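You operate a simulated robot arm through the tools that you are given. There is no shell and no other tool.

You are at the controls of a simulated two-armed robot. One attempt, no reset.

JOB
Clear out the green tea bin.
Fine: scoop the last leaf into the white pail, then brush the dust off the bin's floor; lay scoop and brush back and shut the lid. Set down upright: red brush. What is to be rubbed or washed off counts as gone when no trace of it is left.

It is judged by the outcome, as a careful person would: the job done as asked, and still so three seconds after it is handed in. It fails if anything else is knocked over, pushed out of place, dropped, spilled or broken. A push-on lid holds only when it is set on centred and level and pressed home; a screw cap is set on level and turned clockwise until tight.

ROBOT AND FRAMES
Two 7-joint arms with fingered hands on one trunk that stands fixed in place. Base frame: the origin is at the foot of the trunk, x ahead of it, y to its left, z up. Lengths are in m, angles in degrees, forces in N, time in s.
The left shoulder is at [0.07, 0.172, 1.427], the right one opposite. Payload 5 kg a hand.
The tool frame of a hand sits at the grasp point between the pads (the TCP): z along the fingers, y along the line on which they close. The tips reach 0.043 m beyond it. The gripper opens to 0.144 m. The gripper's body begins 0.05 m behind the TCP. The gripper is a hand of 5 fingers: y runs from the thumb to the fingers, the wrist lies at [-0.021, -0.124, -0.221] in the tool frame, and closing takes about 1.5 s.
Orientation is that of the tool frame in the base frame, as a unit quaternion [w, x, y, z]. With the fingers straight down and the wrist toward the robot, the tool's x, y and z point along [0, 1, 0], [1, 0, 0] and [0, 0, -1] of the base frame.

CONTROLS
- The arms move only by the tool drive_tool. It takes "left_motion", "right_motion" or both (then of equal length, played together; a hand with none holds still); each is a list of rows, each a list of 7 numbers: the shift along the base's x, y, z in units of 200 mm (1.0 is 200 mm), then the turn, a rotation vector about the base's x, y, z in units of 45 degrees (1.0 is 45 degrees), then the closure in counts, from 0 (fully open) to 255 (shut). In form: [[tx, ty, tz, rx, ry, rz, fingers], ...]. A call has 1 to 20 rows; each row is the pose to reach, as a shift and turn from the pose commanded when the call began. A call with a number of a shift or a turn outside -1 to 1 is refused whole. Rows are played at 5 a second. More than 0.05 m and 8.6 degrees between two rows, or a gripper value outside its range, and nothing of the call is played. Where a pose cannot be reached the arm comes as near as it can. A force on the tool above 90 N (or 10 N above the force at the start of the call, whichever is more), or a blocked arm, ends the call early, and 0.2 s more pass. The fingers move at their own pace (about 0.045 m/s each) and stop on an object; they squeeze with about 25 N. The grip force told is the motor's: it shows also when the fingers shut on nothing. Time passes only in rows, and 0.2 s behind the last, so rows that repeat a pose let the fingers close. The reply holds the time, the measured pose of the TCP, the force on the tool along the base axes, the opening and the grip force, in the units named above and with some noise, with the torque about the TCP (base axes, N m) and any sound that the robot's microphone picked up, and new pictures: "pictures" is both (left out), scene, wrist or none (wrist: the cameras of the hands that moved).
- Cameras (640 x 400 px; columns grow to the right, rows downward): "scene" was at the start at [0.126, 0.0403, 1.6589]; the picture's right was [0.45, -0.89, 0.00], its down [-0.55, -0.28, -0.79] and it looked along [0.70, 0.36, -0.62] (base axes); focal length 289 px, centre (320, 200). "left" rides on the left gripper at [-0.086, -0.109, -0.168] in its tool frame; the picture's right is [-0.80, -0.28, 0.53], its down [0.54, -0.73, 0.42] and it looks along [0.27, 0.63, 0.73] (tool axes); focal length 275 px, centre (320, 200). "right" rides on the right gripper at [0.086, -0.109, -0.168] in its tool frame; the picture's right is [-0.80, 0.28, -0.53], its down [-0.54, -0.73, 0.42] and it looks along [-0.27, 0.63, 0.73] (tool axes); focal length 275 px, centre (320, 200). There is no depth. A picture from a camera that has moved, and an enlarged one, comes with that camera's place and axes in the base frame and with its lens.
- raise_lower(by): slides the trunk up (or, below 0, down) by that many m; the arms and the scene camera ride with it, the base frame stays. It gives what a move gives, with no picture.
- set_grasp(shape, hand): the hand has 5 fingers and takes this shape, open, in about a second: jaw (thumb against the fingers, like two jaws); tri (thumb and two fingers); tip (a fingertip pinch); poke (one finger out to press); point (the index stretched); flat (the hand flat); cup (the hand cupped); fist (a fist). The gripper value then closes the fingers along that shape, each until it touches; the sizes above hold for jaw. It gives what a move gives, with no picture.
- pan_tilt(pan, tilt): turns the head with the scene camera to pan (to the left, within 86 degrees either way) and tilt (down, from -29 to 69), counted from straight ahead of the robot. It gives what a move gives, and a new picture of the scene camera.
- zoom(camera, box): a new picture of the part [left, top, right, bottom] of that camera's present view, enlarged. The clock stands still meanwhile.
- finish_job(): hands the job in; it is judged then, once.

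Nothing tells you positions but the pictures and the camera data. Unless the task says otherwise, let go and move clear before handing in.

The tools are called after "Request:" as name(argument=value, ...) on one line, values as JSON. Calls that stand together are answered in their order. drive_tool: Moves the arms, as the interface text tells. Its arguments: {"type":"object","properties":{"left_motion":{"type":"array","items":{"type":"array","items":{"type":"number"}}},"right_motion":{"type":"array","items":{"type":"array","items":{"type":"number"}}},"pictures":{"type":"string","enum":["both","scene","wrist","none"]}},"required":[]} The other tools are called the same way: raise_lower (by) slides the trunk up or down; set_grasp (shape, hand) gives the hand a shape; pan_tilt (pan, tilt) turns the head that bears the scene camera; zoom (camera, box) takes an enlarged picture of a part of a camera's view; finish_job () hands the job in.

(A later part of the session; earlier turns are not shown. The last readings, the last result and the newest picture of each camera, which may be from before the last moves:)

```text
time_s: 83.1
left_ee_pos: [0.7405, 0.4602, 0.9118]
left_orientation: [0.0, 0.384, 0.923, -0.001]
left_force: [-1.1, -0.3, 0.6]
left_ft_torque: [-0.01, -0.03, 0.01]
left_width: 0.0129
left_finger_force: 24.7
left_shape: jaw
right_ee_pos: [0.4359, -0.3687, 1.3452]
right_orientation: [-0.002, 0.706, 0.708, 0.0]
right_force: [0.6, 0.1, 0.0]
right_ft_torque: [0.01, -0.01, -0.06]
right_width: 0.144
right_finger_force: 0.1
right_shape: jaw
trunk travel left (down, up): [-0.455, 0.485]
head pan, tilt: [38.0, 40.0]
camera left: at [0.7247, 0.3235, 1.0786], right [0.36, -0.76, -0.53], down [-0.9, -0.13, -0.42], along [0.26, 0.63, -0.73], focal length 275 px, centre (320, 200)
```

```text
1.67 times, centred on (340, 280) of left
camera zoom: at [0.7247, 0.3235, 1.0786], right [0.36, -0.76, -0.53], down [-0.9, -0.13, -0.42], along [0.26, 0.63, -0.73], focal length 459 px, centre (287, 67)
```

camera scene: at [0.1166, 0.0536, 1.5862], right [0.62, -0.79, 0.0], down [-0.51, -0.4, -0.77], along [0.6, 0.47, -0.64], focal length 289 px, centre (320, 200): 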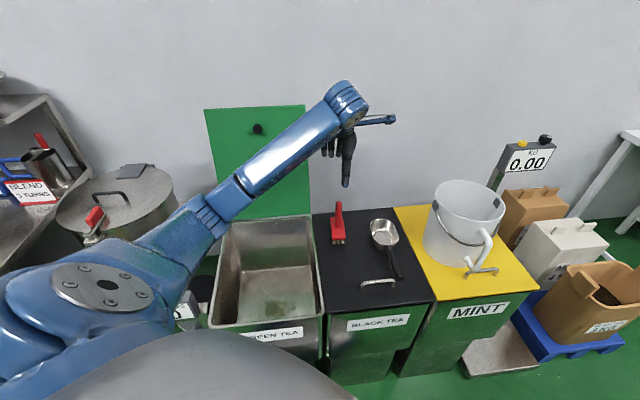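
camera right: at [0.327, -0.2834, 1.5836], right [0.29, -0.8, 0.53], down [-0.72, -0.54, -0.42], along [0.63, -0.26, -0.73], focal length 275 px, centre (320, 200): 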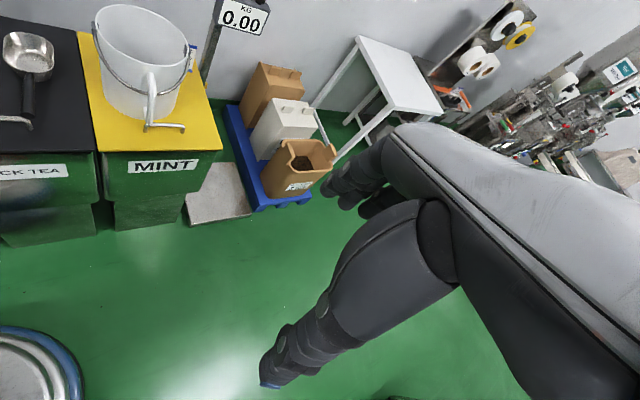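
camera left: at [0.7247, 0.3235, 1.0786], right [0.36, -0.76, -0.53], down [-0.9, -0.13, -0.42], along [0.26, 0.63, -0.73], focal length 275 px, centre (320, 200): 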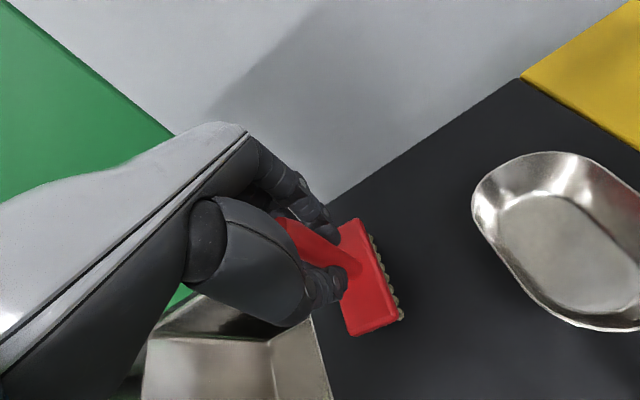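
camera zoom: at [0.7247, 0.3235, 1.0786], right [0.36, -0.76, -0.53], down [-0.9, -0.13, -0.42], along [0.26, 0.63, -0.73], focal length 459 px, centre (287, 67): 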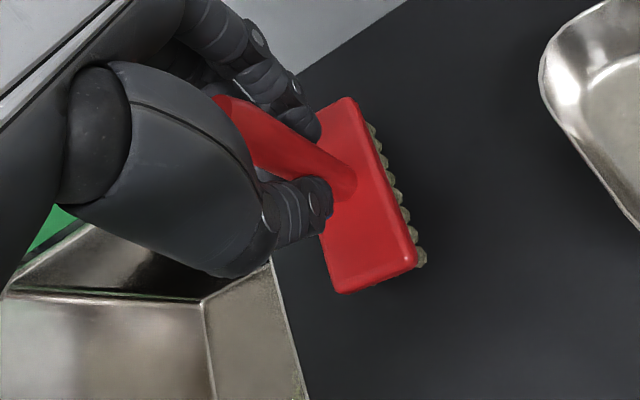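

It's gripping the handle. A small lift will check that the brush comes up straight.

Request:
drive_tool(left_motion=[[0, 0, 0.05, 0, 0, 0, 255], [0, 0, 0.1, 0, 0, 0, 255], [0, 0, 0.15, 0, 0, 0, 255], [0, 0, 0.15, 0, 0, 0, 255]], pictures="none")

Request:
zoom(camera="scene", box=[290, 150, 410, 260])

Request:
zoom(camera="left", box=[200, 160, 480, 400])

```text
time_s: 84.1
left_ee_pos: [0.7428, 0.4603, 0.9427]
left_orientation: [-0.001, 0.384, 0.923, -0.001]
left_force: [-1.2, 0.1, -1.0]
left_ft_torque: [0.03, -0.02, 0.0]
left_width: 0.0124
left_finger_force: 25.3
left_shape: jaw
right_ee_pos: [0.4343, -0.3686, 1.3452]
right_orientation: [-0.002, 0.707, 0.708, 0.0]
right_force: [-0.6, -0.3, 0.2]
right_ft_torque: [-0.02, -0.02, 0.0]
right_width: 0.1441
right_finger_force: 0.0
right_shape: jaw
trunk travel left (down, up): [-0.455, 0.485]
head pan, tilt: [38.0, 40.0]
```

```text
3.64 times, centred on (350, 205) of scene
camera zoom: at [0.1163, 0.0532, 1.5862], right [0.62, -0.79, 0.0], down [-0.51, -0.4, -0.77], along [0.6, 0.47, -0.64], focal length 1050 px, centre (211, 182)
```

zoom: 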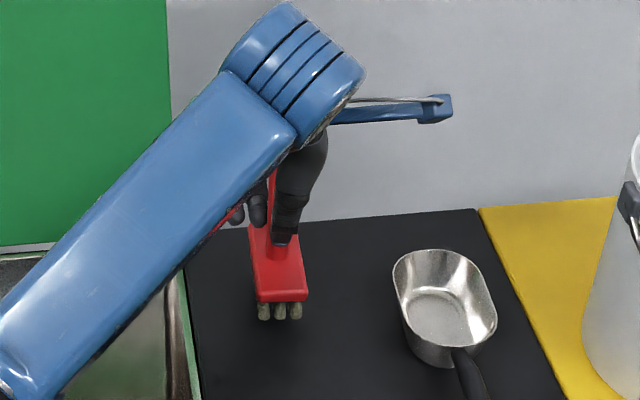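

```text
1.67 times, centred on (340, 280) of left
camera zoom: at [0.7262, 0.3236, 1.1079], right [0.36, -0.76, -0.53], down [-0.9, -0.13, -0.42], along [0.26, 0.63, -0.73], focal length 459 px, centre (287, 67)
```

zoom: 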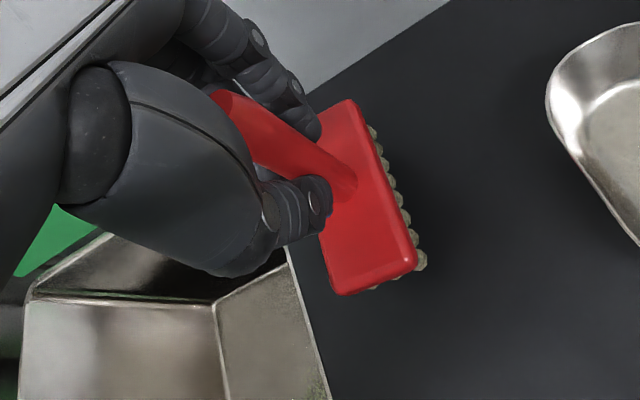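

The brush comes up straight and firm. I'll carry it over the green bin.

Request:
drive_tool(left_motion=[[0, 0, 0.2, 0, 0, 0, 255], [-0.05, 0, 0.4, 0, 0, 0, 255], [-0.2, 0.05, 0.55, 0, 0, 0, 255], [-0.4, 0.1, 0.6, 0, 0, 0, 255], [-0.6, 0.2, 0.6, 0, 0, 0, 255], [-0.8, 0.35, 0.6, 0, 0, 0, 255], [-1.0, 0.45, 0.6, 0, 0, 0, 255]], pictures="both")

Request:
zoom(camera="scene", box=[190, 200, 330, 330])

```text
time_s: 85.7
left_ee_pos: [0.5418, 0.5471, 1.0578]
left_orientation: [0.002, 0.384, 0.923, 0.0]
left_force: [-0.1, 0.2, -0.1]
left_ft_torque: [-0.01, -0.01, 0.02]
left_width: 0.0125
left_finger_force: 24.6
left_shape: jaw
right_ee_pos: [0.4336, -0.3686, 1.3466]
right_orientation: [-0.001, 0.707, 0.707, 0.0]
right_force: [-0.6, 0.6, 0.3]
right_ft_torque: [0.03, -0.05, -0.02]
right_width: 0.1437
right_finger_force: 0.0
right_shape: jaw
trunk travel left (down, up): [-0.455, 0.485]
head pan, tilt: [38.0, 40.0]
camera scene: at [0.1143, 0.0534, 1.5864], right [0.62, -0.79, 0.0], down [-0.51, -0.4, -0.77], along [0.6, 0.47, -0.64], focal length 289 px, centre (320, 200)
camera left: at [0.5259, 0.4099, 1.2251], right [0.36, -0.77, -0.53], down [-0.9, -0.13, -0.42], along [0.26, 0.63, -0.73], focal length 275 px, centre (320, 200)
```

scene: 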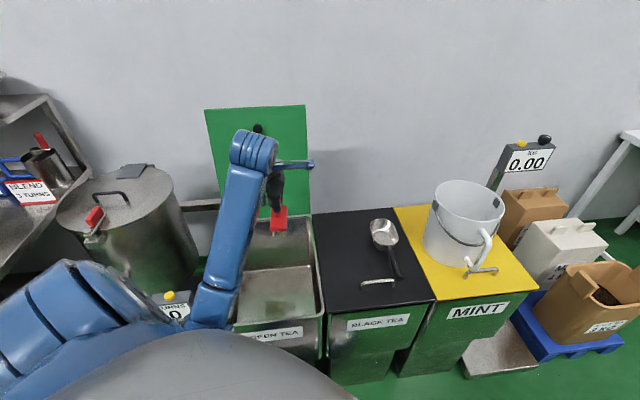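
left: 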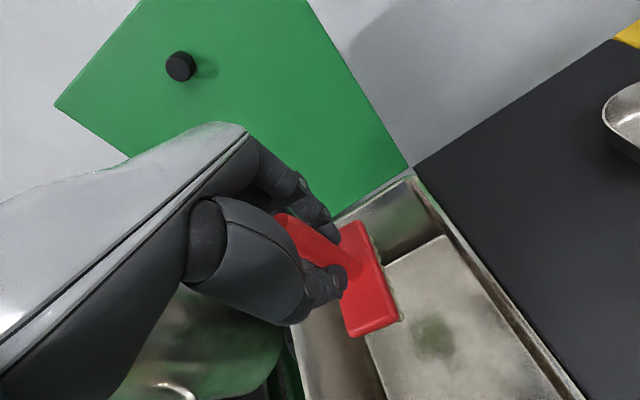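

```text
3.08 times, centred on (260, 265) of scene
camera zoom: at [0.1143, 0.0534, 1.5864], right [0.62, -0.79, 0.0], down [-0.51, -0.4, -0.77], along [0.6, 0.47, -0.64], focal length 888 px, centre (505, 0)
```

zoom: 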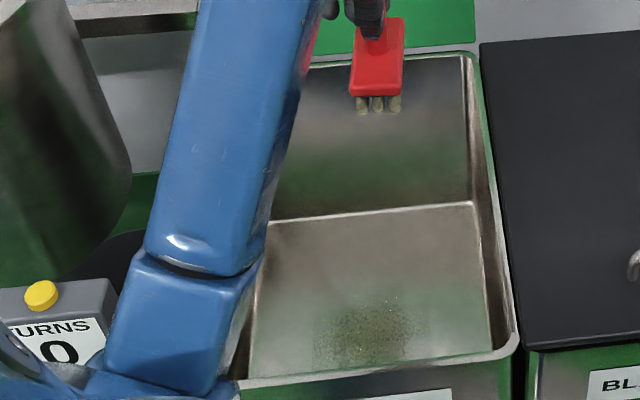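

The dust patch shows on the floor from the wrist camera. I'll zoom in to place it precisely.

Request:
zoom(camera="left", box=[340, 220, 600, 400])

Request:
zoom(camera="scene", box=[230, 270, 330, 330])

```text
2.22 times, centred on (470, 310) of left
camera zoom: at [0.5259, 0.4099, 1.2251], right [0.36, -0.77, -0.53], down [-0.9, -0.13, -0.42], along [0.26, 0.63, -0.73], focal length 612 px, centre (-13, -44)
```

zoom: 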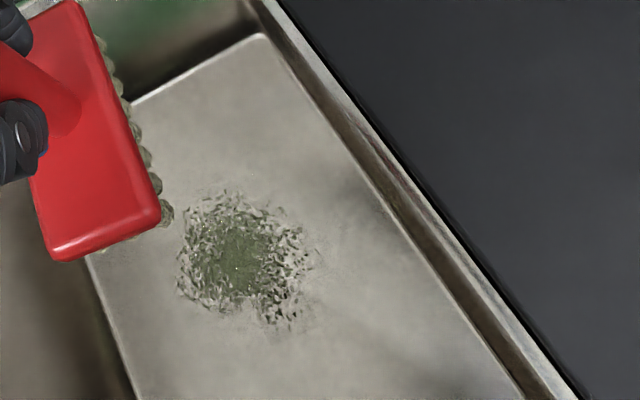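

```text
6.40 times, centred on (280, 300) of scene
camera zoom: at [0.1143, 0.0534, 1.5864], right [0.62, -0.79, 0.0], down [-0.51, -0.4, -0.77], along [0.6, 0.47, -0.64], focal length 1847 px, centre (576, -440)
```

zoom: 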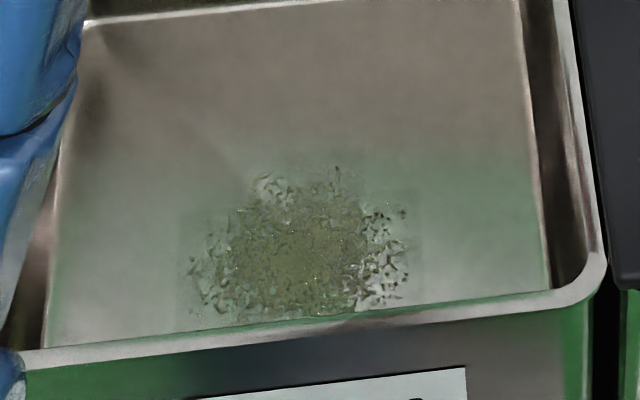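

The dust is a roughly 15 cm patch centred on (0.503, 0.572). I'll yaw the hand 15° so the wrist camera clears the rims, move to the left edge of the patch and go down.

Request:
drive_tool(left_motion=[[-0.13, 0.11, 0, 0, 0, -0.083, 255], [-0.26, 0.22, -0.1, 0, 0, -0.167, 255], [-0.4, 0.33, -0.2, 0, 0, -0.25, 255], [-0.53, 0.445, -0.3, 0, 0, -0.333, 255], [-0.53, 0.445, -0.5, 0, 0, -0.333, 255], [-0.53, 0.445, -0.7, 0, 0, -0.333, 255], [-0.53, 0.445, -0.9, 0, 0, -0.333, 255]], pictures="none")

Request:
drive_tool(left_motion=[[0, 0, -0.2, 0, 0, 0, 255], [0, 0, -0.4, 0, 0, 0, 255], [0, 0, -0.6, 0, 0, 0, 255], [0, 0, -0.8, 0, 0, 0, 255], [0, 0, -1.0, 0, 0, 0, 255]], pictures="both")

Request:
zoom(camera="scene", box=[150, 190, 340, 340])

```text
time_s: 87.3
left_ee_pos: [0.4355, 0.6404, 0.8835]
left_orientation: [0.0, 0.5, 0.866, 0.0]
left_force: [-0.1, -0.1, -0.1]
left_ft_torque: [-0.04, 0.01, 0.01]
left_width: 0.0125
left_finger_force: 25.6
left_shape: jaw
right_ee_pos: [0.4337, -0.3683, 1.345]
right_orientation: [-0.001, 0.707, 0.708, 0.0]
right_force: [0.1, 1.3, -0.1]
right_ft_torque: [0.0, -0.02, 0.0]
right_width: 0.1438
right_finger_force: 0.0
right_shape: jaw
trunk travel left (down, up): [-0.455, 0.485]
head pan, tilt: [38.0, 40.0]
```

```text
time_s: 88.5
left_ee_pos: [0.4387, 0.6397, 0.6797]
left_orientation: [-0.001, 0.501, 0.866, -0.001]
left_force: [0.1, -2.1, 0.0]
left_ft_torque: [0.26, 0.1, 0.05]
left_width: 0.0122
left_finger_force: 24.6
left_shape: jaw
right_ee_pos: [0.4359, -0.3683, 1.3459]
right_orientation: [-0.001, 0.706, 0.708, -0.001]
right_force: [-0.1, -0.4, -0.5]
right_ft_torque: [0.0, 0.06, -0.03]
right_width: 0.1441
right_finger_force: 0.1
right_shape: jaw
trunk travel left (down, up): [-0.455, 0.485]
head pan, tilt: [38.0, 40.0]
camera scene: at [0.1168, 0.0535, 1.5862], right [0.62, -0.79, 0.0], down [-0.51, -0.4, -0.77], along [0.6, 0.47, -0.64], focal length 289 px, centre (320, 200)
camera left: at [0.3871, 0.5112, 0.8471], right [0.15, -0.83, -0.53], down [-0.9, 0.11, -0.42], along [0.41, 0.54, -0.73], focal length 275 px, centre (320, 200)
```

scene: 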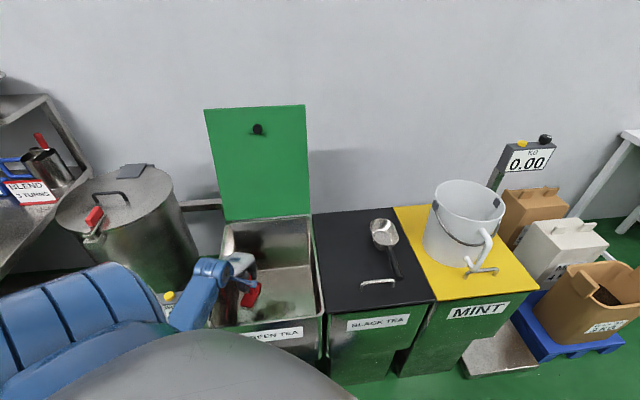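
left: 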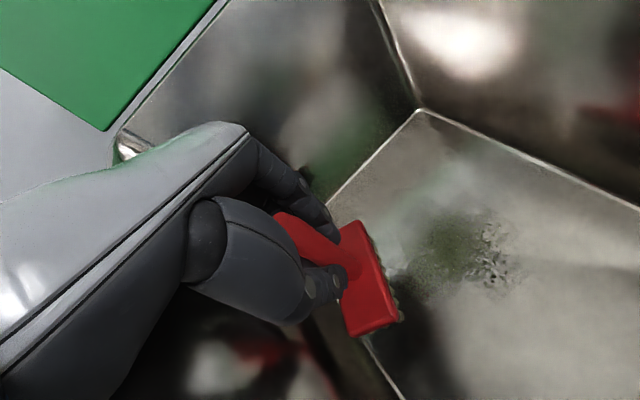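

```text
2.67 times, centred on (245, 265) of scene
camera zoom: at [0.1168, 0.0535, 1.5862], right [0.62, -0.79, 0.0], down [-0.51, -0.4, -0.77], along [0.6, 0.47, -0.64], focal length 770 px, centre (520, 27)
```

zoom: 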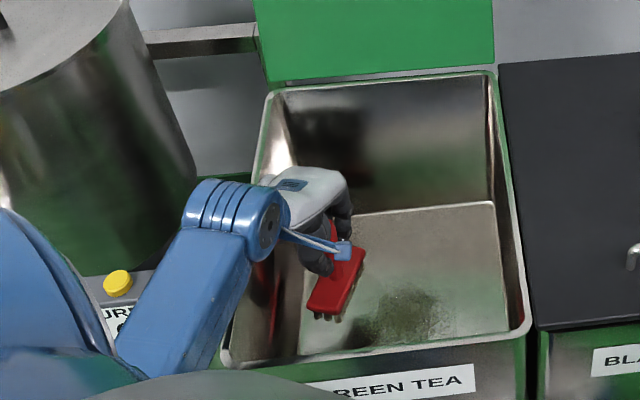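

There's a light touch on the left wall. I'll shift right 2 cm and lower to the floor.

Request:
drive_tool(left_motion=[[0.07, -0.07, 0, 0, 0, 0, 255], [0.07, -0.07, -0.15, 0, 0, 0, 255], [0.07, -0.07, -0.28, 0, 0, 0, 255], [0.07, -0.07, -0.34, 0, 0, 0, 255]], pictures="wrist")

```text
time_s: 89.5
left_ee_pos: [0.4507, 0.6261, 0.6122]
left_orientation: [0.0, 0.501, 0.865, 0.0]
left_force: [-0.3, 0.5, -1.1]
left_ft_torque: [-0.03, -0.02, -0.01]
left_width: 0.0123
left_finger_force: 25.0
left_shape: jaw
right_ee_pos: [0.4375, -0.3688, 1.3444]
right_orientation: [-0.001, 0.707, 0.707, -0.001]
right_force: [1.0, -0.6, -0.8]
right_ft_torque: [0.02, 0.03, -0.01]
right_width: 0.1438
right_finger_force: 0.1
right_shape: jaw
trunk travel left (down, up): [-0.455, 0.485]
head pan, tilt: [38.0, 40.0]
camera left: at [0.399, 0.4975, 0.7787], right [0.15, -0.83, -0.53], down [-0.9, 0.11, -0.42], along [0.41, 0.54, -0.73], focal length 275 px, centre (320, 200)
```

left: 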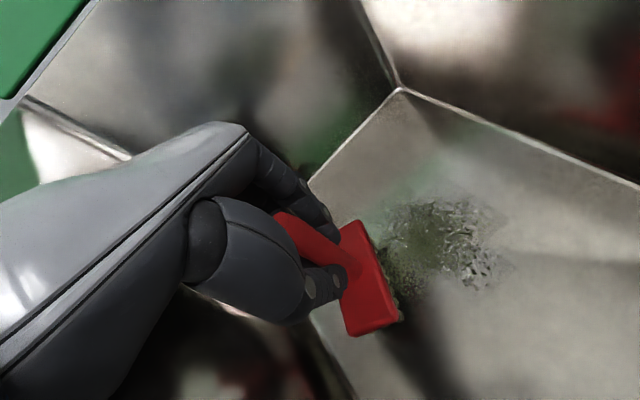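

Free so far. I'll lower in small steps to find the floor.

Request:
drive_tool(left_motion=[[0, 0, -0.015, 0, 0, 0, 255], [0, 0, -0.03, 0, 0, 0, 255], [0, 0, -0.045, 0, 0, 0, 255], [0, 0, -0.045, 0, 0, 0, 255]], pictures="none")

```text
time_s: 90.5
left_ee_pos: [0.4489, 0.6268, 0.6043]
left_orientation: [-0.001, 0.501, 0.866, 0.0]
left_force: [-0.8, 0.2, -1.0]
left_ft_torque: [0.01, -0.01, 0.04]
left_width: 0.0125
left_finger_force: 25.2
left_shape: jaw
right_ee_pos: [0.4346, -0.369, 1.3454]
right_orientation: [-0.002, 0.707, 0.707, -0.001]
right_force: [-0.2, 1.4, 0.6]
right_ft_torque: [-0.01, 0.02, 0.02]
right_width: 0.1438
right_finger_force: 0.1
right_shape: jaw
trunk travel left (down, up): [-0.455, 0.485]
head pan, tilt: [38.0, 40.0]
```

Request:
drive_tool(left_motion=[[0, 0, -0.015, 0, 0, 0, 255], [0, 0, -0.03, 0, 0, 0, 255], [0, 0, -0.045, 0, 0, 0, 255], [0, 0, -0.045, 0, 0, 0, 255]], pictures="none")

```text
time_s: 91.5
left_ee_pos: [0.4493, 0.6247, 0.5961]
left_orientation: [0.0, 0.5, 0.866, 0.0]
left_force: [0.3, 0.1, -1.0]
left_ft_torque: [0.01, 0.0, 0.0]
left_width: 0.0123
left_finger_force: 25.3
left_shape: jaw
right_ee_pos: [0.436, -0.3682, 1.3457]
right_orientation: [-0.002, 0.707, 0.707, 0.0]
right_force: [-0.2, 0.5, 0.3]
right_ft_torque: [0.02, -0.01, -0.01]
right_width: 0.144
right_finger_force: 0.0
right_shape: jaw
trunk travel left (down, up): [-0.455, 0.485]
head pan, tilt: [38.0, 40.0]
```

Request:
drive_tool(left_motion=[[0, 0, -0.015, 0, 0, 0, 255], [0, 0, -0.03, 0, 0, 0, 255], [0, 0, -0.045, 0, 0, 0, 255], [0, 0, -0.06, 0, 0, 0, 255], [0, 0, -0.06, 0, 0, 0, 255]], pictures="wrist")

Request:
zoom(camera="left", box=[300, 180, 540, 360])

```text
time_s: 92.7
left_ee_pos: [0.4501, 0.6244, 0.5855]
left_orientation: [0.001, 0.501, 0.866, 0.003]
left_force: [-4.3, -1.4, 24.1]
left_ft_torque: [-0.03, -0.01, 0.02]
left_width: 0.0131
left_finger_force: 25.1
left_shape: jaw
right_ee_pos: [0.4338, -0.3706, 1.3457]
right_orientation: [-0.001, 0.707, 0.707, 0.001]
right_force: [0.2, -0.2, 0.8]
right_ft_torque: [-0.01, 0.0, -0.01]
right_width: 0.1439
right_finger_force: 0.1
right_shape: jaw
trunk travel left (down, up): [-0.455, 0.485]
head pan, tilt: [38.0, 40.0]
camera left: at [0.3973, 0.4958, 0.7523], right [0.15, -0.83, -0.54], down [-0.9, 0.11, -0.43], along [0.41, 0.55, -0.73], focal length 275 px, centre (320, 200)
```

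left: 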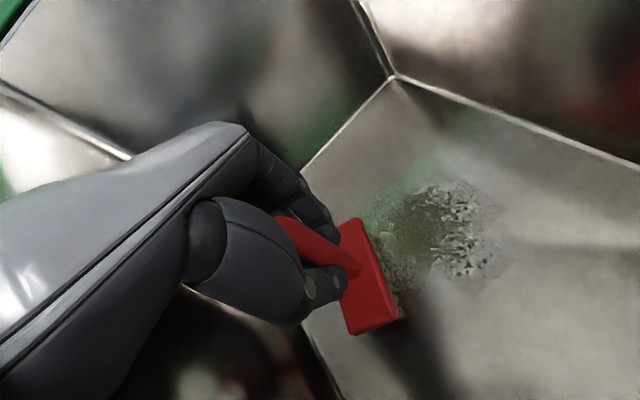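

```text
2.22 times, centred on (420, 270) of left
camera zoom: at [0.3973, 0.4958, 0.7523], right [0.15, -0.83, -0.54], down [-0.9, 0.11, -0.43], along [0.41, 0.55, -0.73], focal length 612 px, centre (98, 44)
```

zoom: 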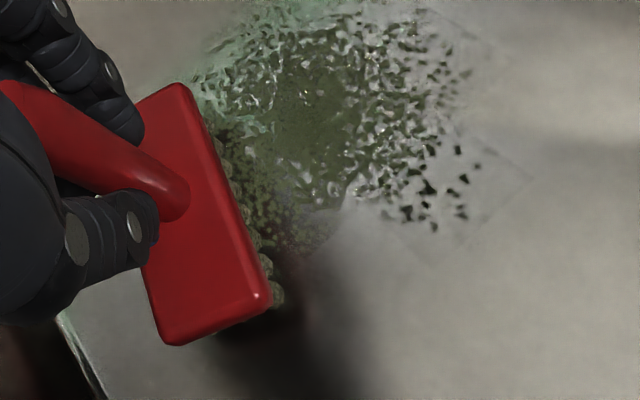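

The floor contact comes at tool height 0.587 and the brush stays firm. I'll ease the pressure and sweep slowly to the right across the patch.

Request:
drive_tool(left_motion=[[0.0, 0.0, 0.008, 0, 0, 0, 255], [0.067, -0.067, 0.008, 0, 0, 0, 255], [0.134, -0.134, 0.008, 0, 0, 0, 255], [0.2, -0.2, 0.008, 0, 0, 0, 255], [0.27, -0.27, 0.008, 0, 0, 0, 255], [0.335, -0.335, 0.008, 0, 0, 0, 255], [0.4, -0.4, 0.008, 0, 0, 0, 255], [0.47, -0.47, 0.008, 0, 0, 0, 255], [0.538, -0.538, 0.008, 0, 0, 0, 255]], pictures="wrist")

Request:
zoom(camera="scene", box=[200, 240, 330, 330])

```text
time_s: 94.7
left_ee_pos: [0.5575, 0.5163, 0.5901]
left_orientation: [0.002, 0.501, 0.865, 0.003]
left_force: [-0.3, -0.5, -1.5]
left_ft_torque: [-0.01, -0.03, 0.05]
left_width: 0.0121
left_finger_force: 25.3
left_shape: jaw
right_ee_pos: [0.431, -0.3714, 1.3475]
right_orientation: [0.0, 0.707, 0.708, 0.001]
right_force: [0.5, -0.6, -0.3]
right_ft_torque: [-0.02, 0.02, 0.02]
right_width: 0.1438
right_finger_force: 0.0
right_shape: jaw
trunk travel left (down, up): [-0.455, 0.485]
head pan, tilt: [38.0, 40.0]
camera left: at [0.5049, 0.3881, 0.7568], right [0.15, -0.83, -0.54], down [-0.9, 0.11, -0.43], along [0.41, 0.55, -0.73], focal length 275 px, centre (320, 200)
```

left: 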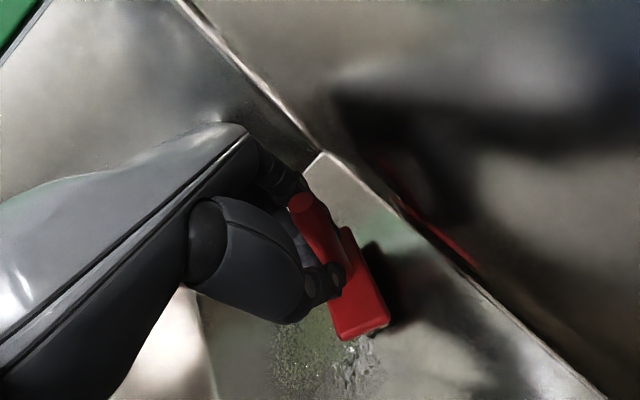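

```text
4.44 times, centred on (265, 285) of scene
camera zoom: at [0.11, 0.0514, 1.5873], right [0.62, -0.79, 0.0], down [-0.5, -0.4, -0.77], along [0.61, 0.47, -0.64], focal length 1283 px, centre (564, -178)
```

zoom: 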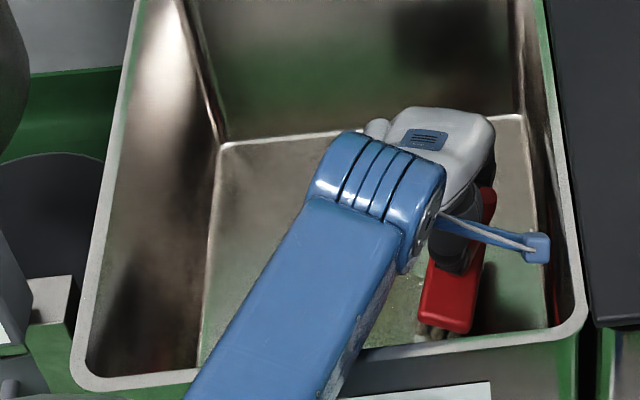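

The head shifted slightly again, so the forearm is leaning on the front rim, and the brush may have shifted in my grip. I'll lift, raise the trunk 10 cm and inspect.

Request:
drive_tool(left_motion=[[0, 0, 0.15, 0, 0, 0, 255], [-0.05, 0.05, 0.3, 0, 0, 0, 255], [-0.1, 0.1, 0.45, 0, 0, 0, 255]], pictures="wrist")

Request:
raise_lower(by=0.1)

Request:
zoom(camera="left", box=[240, 160, 480, 400])

Request:
zoom(camera="scene", box=[160, 200, 360, 360])

```text
time_s: 95.5
left_ee_pos: [0.5384, 0.536, 0.6739]
left_orientation: [-0.001, 0.501, 0.865, -0.001]
left_force: [0.4, -0.5, -1.8]
left_ft_torque: [0.01, 0.0, 0.01]
left_width: 0.0123
left_finger_force: 24.7
left_shape: jaw
right_ee_pos: [0.4349, -0.368, 1.3467]
right_orientation: [-0.001, 0.707, 0.708, -0.001]
right_force: [-0.2, 0.1, -1.0]
right_ft_torque: [-0.02, -0.02, 0.0]
right_width: 0.1437
right_finger_force: 0.0
right_shape: jaw
trunk travel left (down, up): [-0.455, 0.485]
head pan, tilt: [38.0, 40.0]
camera left: at [0.4872, 0.4079, 0.8412], right [0.15, -0.83, -0.53], down [-0.9, 0.11, -0.42], along [0.41, 0.54, -0.73], focal length 275 px, centre (320, 200)
```

left: 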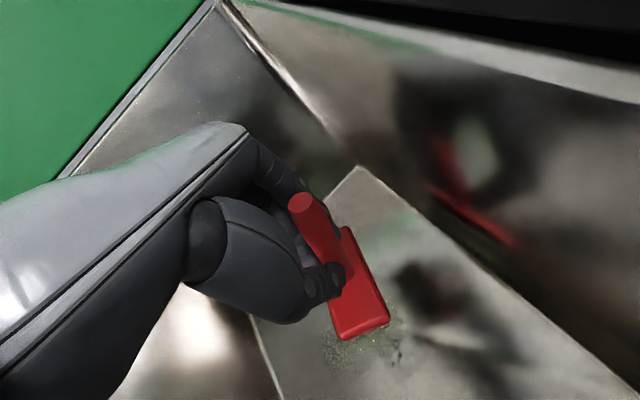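

```text
time_s: 96.8
left_ee_pos: [0.5383, 0.5364, 0.7747]
left_orientation: [0.0, 0.501, 0.865, -0.001]
left_force: [0.0, -0.7, -1.4]
left_ft_torque: [0.0, -0.03, -0.02]
left_width: 0.0119
left_finger_force: 24.5
left_shape: jaw
right_ee_pos: [0.435, -0.3674, 1.4454]
right_orientation: [-0.002, 0.706, 0.708, 0.0]
right_force: [0.8, 0.3, 0.3]
right_ft_torque: [0.04, 0.0, 0.02]
right_width: 0.1439
right_finger_force: 0.1
right_shape: jaw
trunk travel left (down, up): [-0.555, 0.385]
head pan, tilt: [38.0, 40.0]
```

```text
1.67 times, centred on (360, 280) of left
camera zoom: at [0.4875, 0.4086, 0.9419], right [0.15, -0.83, -0.53], down [-0.9, 0.11, -0.42], along [0.41, 0.54, -0.73], focal length 459 px, centre (253, 67)
```

zoom: 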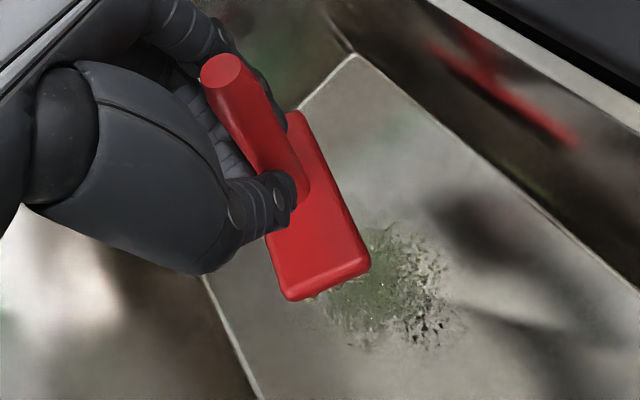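

```text
2.50 times, centred on (260, 280) of scene
camera zoom: at [0.1165, 0.053, 1.6861], right [0.62, -0.79, 0.0], down [-0.51, -0.4, -0.77], along [0.6, 0.47, -0.64], focal length 722 px, centre (470, 0)
```

zoom: 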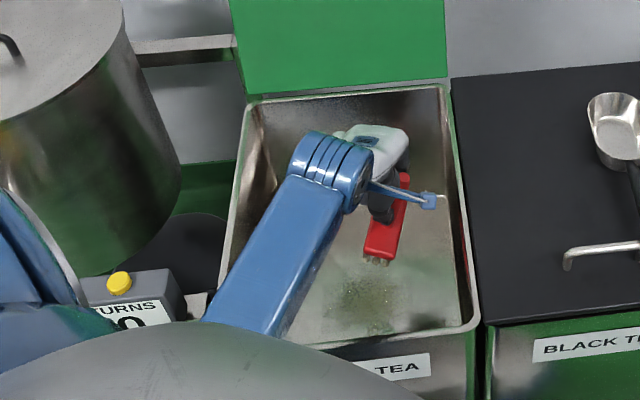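

The brush tilted sideways in the grip because of the drag, but part of the dust is gone. I'll look at what remains.

Request:
zoom(camera="scene", box=[240, 250, 330, 310])

Request:
zoom(camera="left", box=[320, 240, 520, 400])

```text
6.67 times, centred on (285, 280) of scene
camera zoom: at [0.1165, 0.053, 1.6861], right [0.62, -0.79, 0.0], down [-0.51, -0.4, -0.77], along [0.6, 0.47, -0.64], focal length 1924 px, centre (553, -333)
```

zoom: 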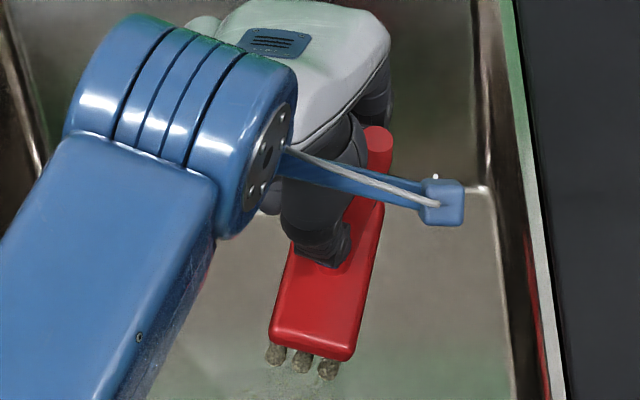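

```text
2.50 times, centred on (420, 320) of left
camera zoom: at [0.4875, 0.4086, 0.9419], right [0.15, -0.83, -0.53], down [-0.9, 0.11, -0.42], along [0.41, 0.54, -0.73], focal length 688 px, centre (70, -100)
```

zoom: 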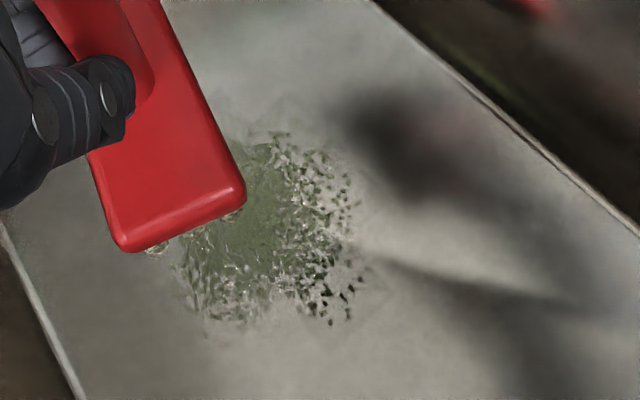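

The dust is still mostly there, since the brush lost contact when the forearm leaned on the rim. With the trunk higher, I'll lower again at the right side and sweep left, which should also straighten the brush.

Request:
drive_tool(left_motion=[[0, 0, -0.2, 0, 0, 0, 255], [0, 0, -0.4, 0, 0, 0, 255], [0, 0, -0.6, 0, 0, 0, 255], [0, 0, -0.75, 0, 0, 0, 255], [0, 0, -0.85, 0, 0, 0, 255], [0, 0, -0.88, 0, 0, 0, 255]], pictures="both")

Request:
zoom(camera="scene", box=[160, 200, 360, 360])

```text
time_s: 98.2
left_ee_pos: [0.538, 0.5385, 0.6012]
left_orientation: [-0.001, 0.501, 0.865, 0.0]
left_force: [1.0, -0.8, -1.9]
left_ft_torque: [-0.03, -0.02, 0.03]
left_width: 0.012
left_finger_force: 24.8
left_shape: jaw
right_ee_pos: [0.4347, -0.3685, 1.4457]
right_orientation: [-0.001, 0.707, 0.707, 0.0]
right_force: [0.7, 0.0, -0.9]
right_ft_torque: [0.01, -0.01, 0.02]
right_width: 0.144
right_finger_force: 0.2
right_shape: jaw
trunk travel left (down, up): [-0.555, 0.385]
head pan, tilt: [38.0, 40.0]
camera scene: at [0.116, 0.053, 1.6862], right [0.62, -0.79, 0.0], down [-0.51, -0.4, -0.77], along [0.6, 0.47, -0.64], focal length 289 px, centre (320, 200)
camera left: at [0.4867, 0.4105, 0.7683], right [0.15, -0.83, -0.53], down [-0.9, 0.11, -0.42], along [0.41, 0.54, -0.73], focal length 275 px, centre (320, 200)
```

scene: 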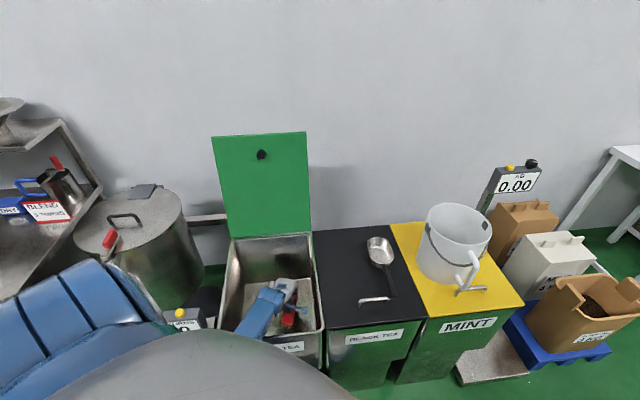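
left: 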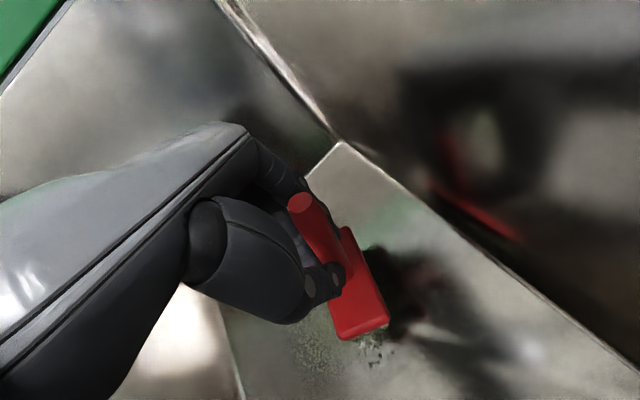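

```text
2.50 times, centred on (260, 280) of scene
camera zoom: at [0.116, 0.053, 1.6862], right [0.62, -0.79, 0.0], down [-0.51, -0.4, -0.77], along [0.6, 0.47, -0.64], focal length 722 px, centre (470, 0)
```

zoom: 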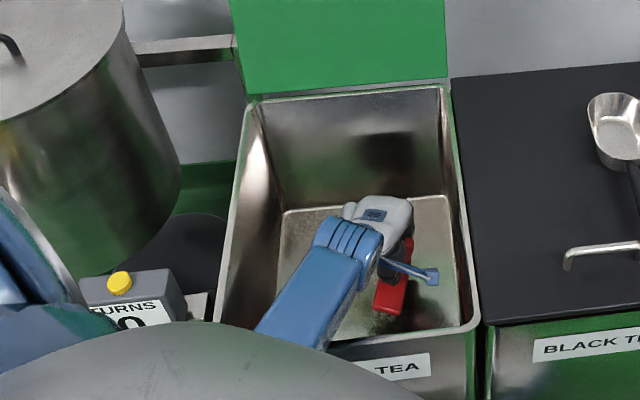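

No rim contact now. I'll lower in fine steps until the bristles touch.

Request:
drive_tool(left_motion=[[0, 0, -0.02, 0, 0, 0, 255], [0, 0, -0.035, 0, 0, 0, 255], [0, 0, -0.05, 0, 0, 0, 255], [0, 0, -0.05, 0, 0, 0, 255]], pictures="none")

```text
time_s: 99.2
left_ee_pos: [0.5376, 0.5366, 0.5894]
left_orientation: [0.0, 0.501, 0.866, 0.0]
left_force: [0.4, 0.3, -1.7]
left_ft_torque: [-0.01, 0.02, -0.01]
left_width: 0.0125
left_finger_force: 24.8
left_shape: jaw
right_ee_pos: [0.4352, -0.3683, 1.4458]
right_orientation: [-0.002, 0.706, 0.708, -0.001]
right_force: [-0.5, 0.6, -0.2]
right_ft_torque: [-0.02, 0.04, -0.02]
right_width: 0.1437
right_finger_force: 0.0
right_shape: jaw
trunk travel left (down, up): [-0.555, 0.385]
head pan, tilt: [38.0, 40.0]
```

Request:
drive_tool(left_motion=[[0, 0, -0.015, 0, 0, 0, 255], [0, 0, -0.03, 0, 0, 0, 255], [0, 0, -0.045, 0, 0, 0, 255], [0, 0, -0.045, 0, 0, 0, 255]], pictures="none")

```text
time_s: 100.2
left_ee_pos: [0.5387, 0.5369, 0.5844]
left_orientation: [0.001, 0.5, 0.866, 0.002]
left_force: [-4.2, -1.8, 27.1]
left_ft_torque: [-0.06, 0.01, -0.03]
left_width: 0.0133
left_finger_force: 25.3
left_shape: jaw
right_ee_pos: [0.4324, -0.3707, 1.4463]
right_orientation: [-0.002, 0.707, 0.707, 0.0]
right_force: [-0.6, -0.5, 0.3]
right_ft_torque: [0.01, 0.02, -0.02]
right_width: 0.1438
right_finger_force: 0.1
right_shape: jaw
trunk travel left (down, up): [-0.555, 0.385]
head pan, tilt: [38.0, 40.0]
```

Contact found. I'll ease to light pressure and sweep left across the patch.

Request:
drive_tool(left_motion=[[0, 0, 0.022, 0, 0, 0, 255], [-0.06, 0.06, 0.022, 0, 0, 0, 255], [-0.12, 0.12, 0.022, 0, 0, 0, 255], [-0.18, 0.18, 0.022, 0, 0, 0, 255], [-0.24, 0.24, 0.022, 0, 0, 0, 255], [-0.3, 0.3, 0.022, 0, 0, 0, 255], [-0.36, 0.36, 0.022, 0, 0, 0, 255], [-0.42, 0.42, 0.022, 0, 0, 0, 255], [-0.47, 0.47, 0.022, 0, 0, 0, 255]], pictures="both")

Request:
zoom(camera="scene", box=[210, 230, 330, 330])

Request:
zoom(camera="left", box=[260, 140, 560, 360])

```text
time_s: 102.2
left_ee_pos: [0.4466, 0.6293, 0.5863]
left_orientation: [-0.001, 0.501, 0.865, -0.001]
left_force: [-0.1, -0.3, 0.6]
left_ft_torque: [0.0, -0.08, -0.03]
left_width: 0.0123
left_finger_force: 24.8
left_shape: jaw
right_ee_pos: [0.4358, -0.3699, 1.4448]
right_orientation: [-0.002, 0.707, 0.708, -0.001]
right_force: [0.4, -0.4, -0.1]
right_ft_torque: [0.05, 0.04, -0.01]
right_width: 0.1437
right_finger_force: 0.1
right_shape: jaw
trunk travel left (down, up): [-0.555, 0.385]
head pan, tilt: [38.0, 40.0]
camera scene: at [0.1174, 0.0512, 1.6861], right [0.61, -0.79, 0.0], down [-0.51, -0.39, -0.77], along [0.6, 0.47, -0.64], focal length 289 px, centre (320, 200)
camera left: at [0.3948, 0.5001, 0.7524], right [0.15, -0.83, -0.53], down [-0.9, 0.11, -0.42], along [0.41, 0.54, -0.73], focal length 275 px, centre (320, 200)
```

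scene: 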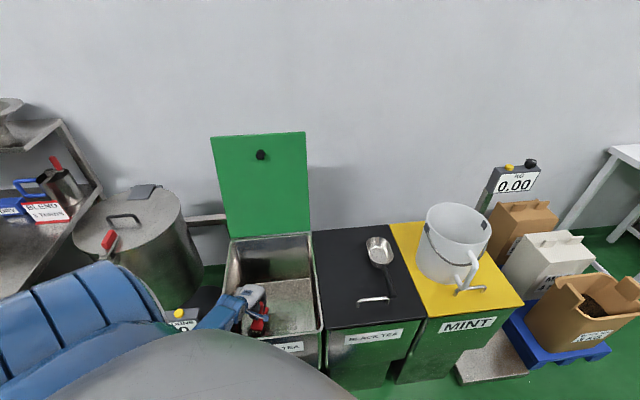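
left: 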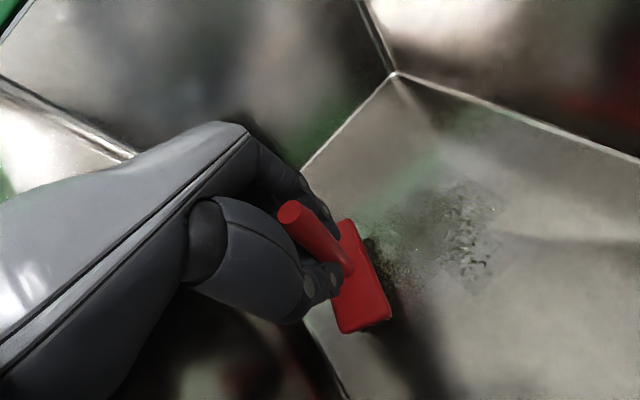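

```text
4.00 times, centred on (270, 280) of scene
camera zoom: at [0.1174, 0.0512, 1.6861], right [0.61, -0.79, 0.0], down [-0.51, -0.39, -0.77], along [0.6, 0.47, -0.64], focal length 1155 px, centre (520, -120)
```

zoom: 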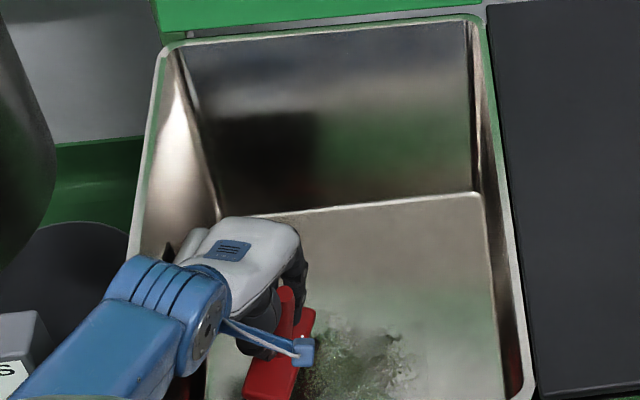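

```text
1.82 times, centred on (410, 250) of left
camera zoom: at [0.3948, 0.5001, 0.7524], right [0.15, -0.83, -0.53], down [-0.9, 0.11, -0.42], along [0.41, 0.54, -0.73], focal length 500 px, centre (156, 109)
```

zoom: 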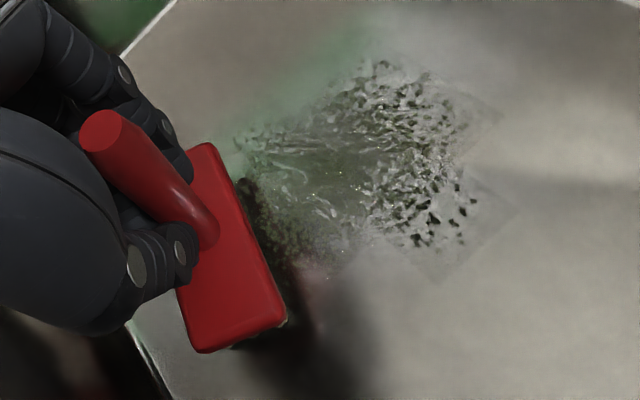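

The sweep thinned the dust and the brush is nearly upright again. I'll run back-and-forth passes across the front and middle of the patch with slightly more pressure.

Request:
drive_tool(left_motion=[[-0.07, -0.07, -0.005, 0, 0, 0, 255], [-0.1414, -0.1414, -0.008, 0, 0, 0, 255], [-0.064, -0.219, -0.008, 0, 0, 0, 255], [0.013, -0.296, -0.008, 0, 0, 0, 255], [0.09, -0.373, -0.008, 0, 0, 0, 255], [0.168, -0.45, -0.008, 0, 0, 0, 255], [0.245, -0.528, -0.008, 0, 0, 0, 255], [0.322, -0.605, -0.008, 0, 0, 0, 255], [0.4, -0.682, -0.008, 0, 0, 0, 255], [0.47, -0.61, -0.008, 0, 0, 0, 255], [0.541, -0.541, -0.008, 0, 0, 0, 255], [0.464, -0.464, -0.008, 0, 0, 0, 255], [0.387, -0.387, -0.008, 0, 0, 0, 255], [0.309, -0.309, -0.008, 0, 0, 0, 255], [0.232, -0.232, -0.008, 0, 0, 0, 255], [0.155, -0.155, -0.008, 0, 0, 0, 255], [0.077, -0.077, -0.008, 0, 0, 0, 255], [0, 0, -0.008, 0, 0, 0, 255]], pictures="wrist")

Request:
zoom(camera="left", box=[260, 140, 560, 360])

Request:
zoom(camera="scene", box=[210, 230, 330, 330])

```text
time_s: 106.0
left_ee_pos: [0.4465, 0.6286, 0.5847]
left_orientation: [0.0, 0.503, 0.864, 0.001]
left_force: [1.3, -0.6, 3.2]
left_ft_torque: [-0.1, -0.22, -0.02]
left_width: 0.0119
left_finger_force: 25.0
left_shape: jaw
right_ee_pos: [0.4351, -0.37, 1.445]
right_orientation: [-0.002, 0.707, 0.707, -0.001]
right_force: [-0.5, -0.1, -0.5]
right_ft_torque: [0.06, 0.0, -0.02]
right_width: 0.1438
right_finger_force: 0.0
right_shape: jaw
trunk travel left (down, up): [-0.555, 0.385]
head pan, tilt: [38.0, 40.0]
camera left: at [0.3941, 0.4989, 0.7508], right [0.15, -0.83, -0.53], down [-0.9, 0.11, -0.42], along [0.41, 0.54, -0.73], focal length 275 px, centre (320, 200)
```

left: 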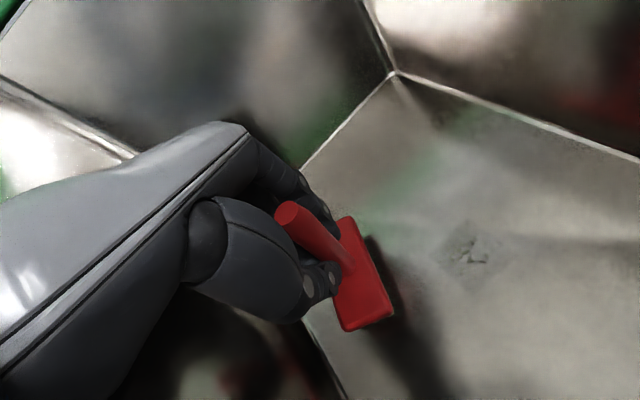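

```text
1.82 times, centred on (410, 250) of left
camera zoom: at [0.3941, 0.4989, 0.7508], right [0.15, -0.83, -0.53], down [-0.9, 0.11, -0.42], along [0.41, 0.54, -0.73], focal length 500 px, centre (156, 109)
```

zoom: 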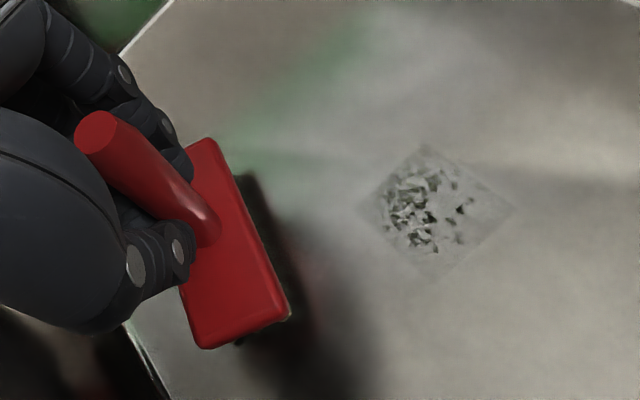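

```text
4.00 times, centred on (270, 280) of scene
camera zoom: at [0.1167, 0.0517, 1.6862], right [0.61, -0.79, 0.0], down [-0.51, -0.39, -0.77], along [0.6, 0.47, -0.64], focal length 1155 px, centre (520, -120)
```

zoom: 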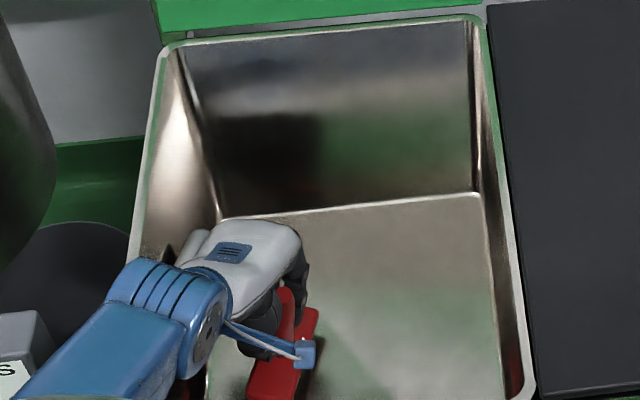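

Only one small tile of dust is left, near (0.481, 0.527). I'll sweep over that strip back and forth.

Request:
drive_tool(left_motion=[[-0.08, -0.08, -0.003, 0, 0, 0, 255], [-0.166, -0.166, -0.004, 0, 0, 0, 255], [-0.086, -0.246, -0.004, 0, 0, 0, 255], [-0.006, -0.326, -0.004, 0, 0, 0, 255], [0.074, -0.406, -0.004, 0, 0, 0, 255], [0.154, -0.486, -0.004, 0, 0, 0, 255], [0.234, -0.566, -0.004, 0, 0, 0, 255], [0.314, -0.646, -0.004, 0, 0, 0, 255], [0.391, -0.723, -0.004, 0, 0, 0, 255], [0.304, -0.636, -0.004, 0, 0, 0, 255], [0.224, -0.556, -0.004, 0, 0, 0, 255], [0.144, -0.476, -0.004, 0, 0, 0, 255], [0.064, -0.396, -0.004, 0, 0, 0, 255], [0.002, -0.334, -0.004, 0, 0, 0, 255], [-0.08, -0.25, -0.004, 0, 0, 0, 255], [-0.166, -0.166, -0.004, 0, 0, 0, 255]], pictures="wrist")

Request:
zoom(camera="left", box=[260, 140, 560, 360])

Request:
zoom(camera="scene", box=[210, 230, 330, 330])

```text
time_s: 109.4
left_ee_pos: [0.4124, 0.5946, 0.5841]
left_orientation: [-0.001, 0.501, 0.865, -0.001]
left_force: [0.9, 0.1, 3.1]
left_ft_torque: [-0.03, -0.19, -0.06]
left_width: 0.012
left_finger_force: 25.1
left_shape: jaw
right_ee_pos: [0.4371, -0.371, 1.4442]
right_orientation: [-0.003, 0.707, 0.707, -0.001]
right_force: [-0.3, -0.2, -0.5]
right_ft_torque: [0.01, 0.01, 0.04]
right_width: 0.144
right_finger_force: 0.1
right_shape: jaw
trunk travel left (down, up): [-0.555, 0.385]
head pan, tilt: [38.0, 40.0]
camera left: at [0.3607, 0.4657, 0.7508], right [0.15, -0.83, -0.54], down [-0.9, 0.11, -0.42], along [0.41, 0.54, -0.73], focal length 275 px, centre (320, 200)
```

left: 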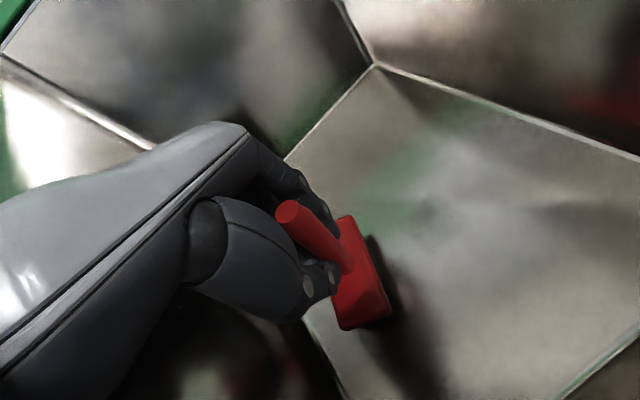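

```text
1.82 times, centred on (410, 250) of left
camera zoom: at [0.3607, 0.4657, 0.7508], right [0.15, -0.83, -0.54], down [-0.9, 0.11, -0.42], along [0.41, 0.54, -0.73], focal length 500 px, centre (156, 109)
```

zoom: 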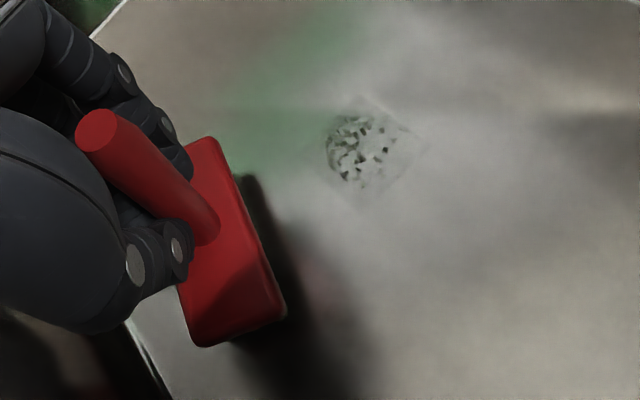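

```text
4.00 times, centred on (270, 280) of scene
camera zoom: at [0.1183, 0.0495, 1.6858], right [0.61, -0.79, 0.0], down [-0.51, -0.39, -0.77], along [0.6, 0.47, -0.64], focal length 1155 px, centre (520, -120)
```

zoom: 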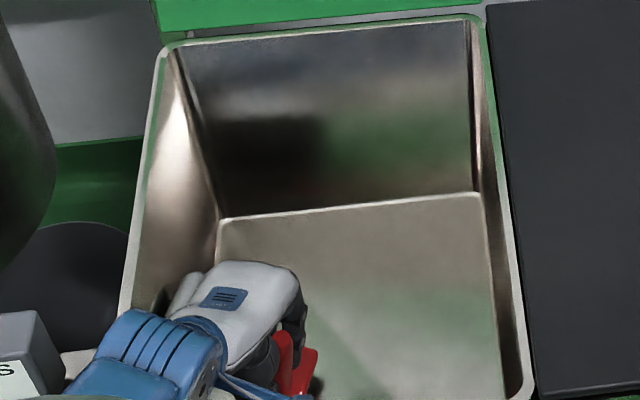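

One tile still remains at about (0.486, 0.533). I'll go directly onto it, check the contact force there and scrub in short strokes.

Request:
drive_tool(left_motion=[[0.09, -0.09, 0.02, 0, 0, 0, 255], [0.18, -0.17, 0.02, 0, 0, 0, 255], [0.27, -0.24, 0.02, 0, 0, 0, 255], [0.365, -0.308, 0.02, 0, 0, 0, 255], [0.365, -0.308, 0.0, 0, 0, 0, 255], [0.365, -0.308, -0.006, 0, 0, 0, 255], [0.365, -0.308, -0.006, 0, 0, 0, 255]], pictures="wrist")

```text
time_s: 111.0
left_ee_pos: [0.4848, 0.5344, 0.582]
left_orientation: [0.002, 0.501, 0.865, 0.001]
left_force: [-4.0, -3.5, 16.0]
left_ft_torque: [0.03, 0.21, 0.0]
left_width: 0.013
left_finger_force: 25.1
left_shape: jaw
right_ee_pos: [0.4328, -0.3715, 1.4465]
right_orientation: [-0.002, 0.707, 0.708, 0.0]
right_force: [-1.0, 0.4, -0.5]
right_ft_torque: [0.0, 0.0, -0.03]
right_width: 0.1439
right_finger_force: 0.0
right_shape: jaw
trunk travel left (down, up): [-0.555, 0.385]
head pan, tilt: [38.0, 40.0]
camera left: at [0.433, 0.4064, 0.7487], right [0.15, -0.83, -0.54], down [-0.9, 0.11, -0.43], along [0.41, 0.55, -0.73], focal length 275 px, centre (320, 200)
```

left: 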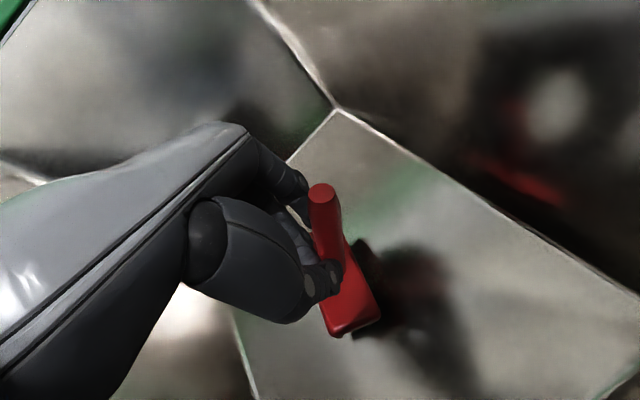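

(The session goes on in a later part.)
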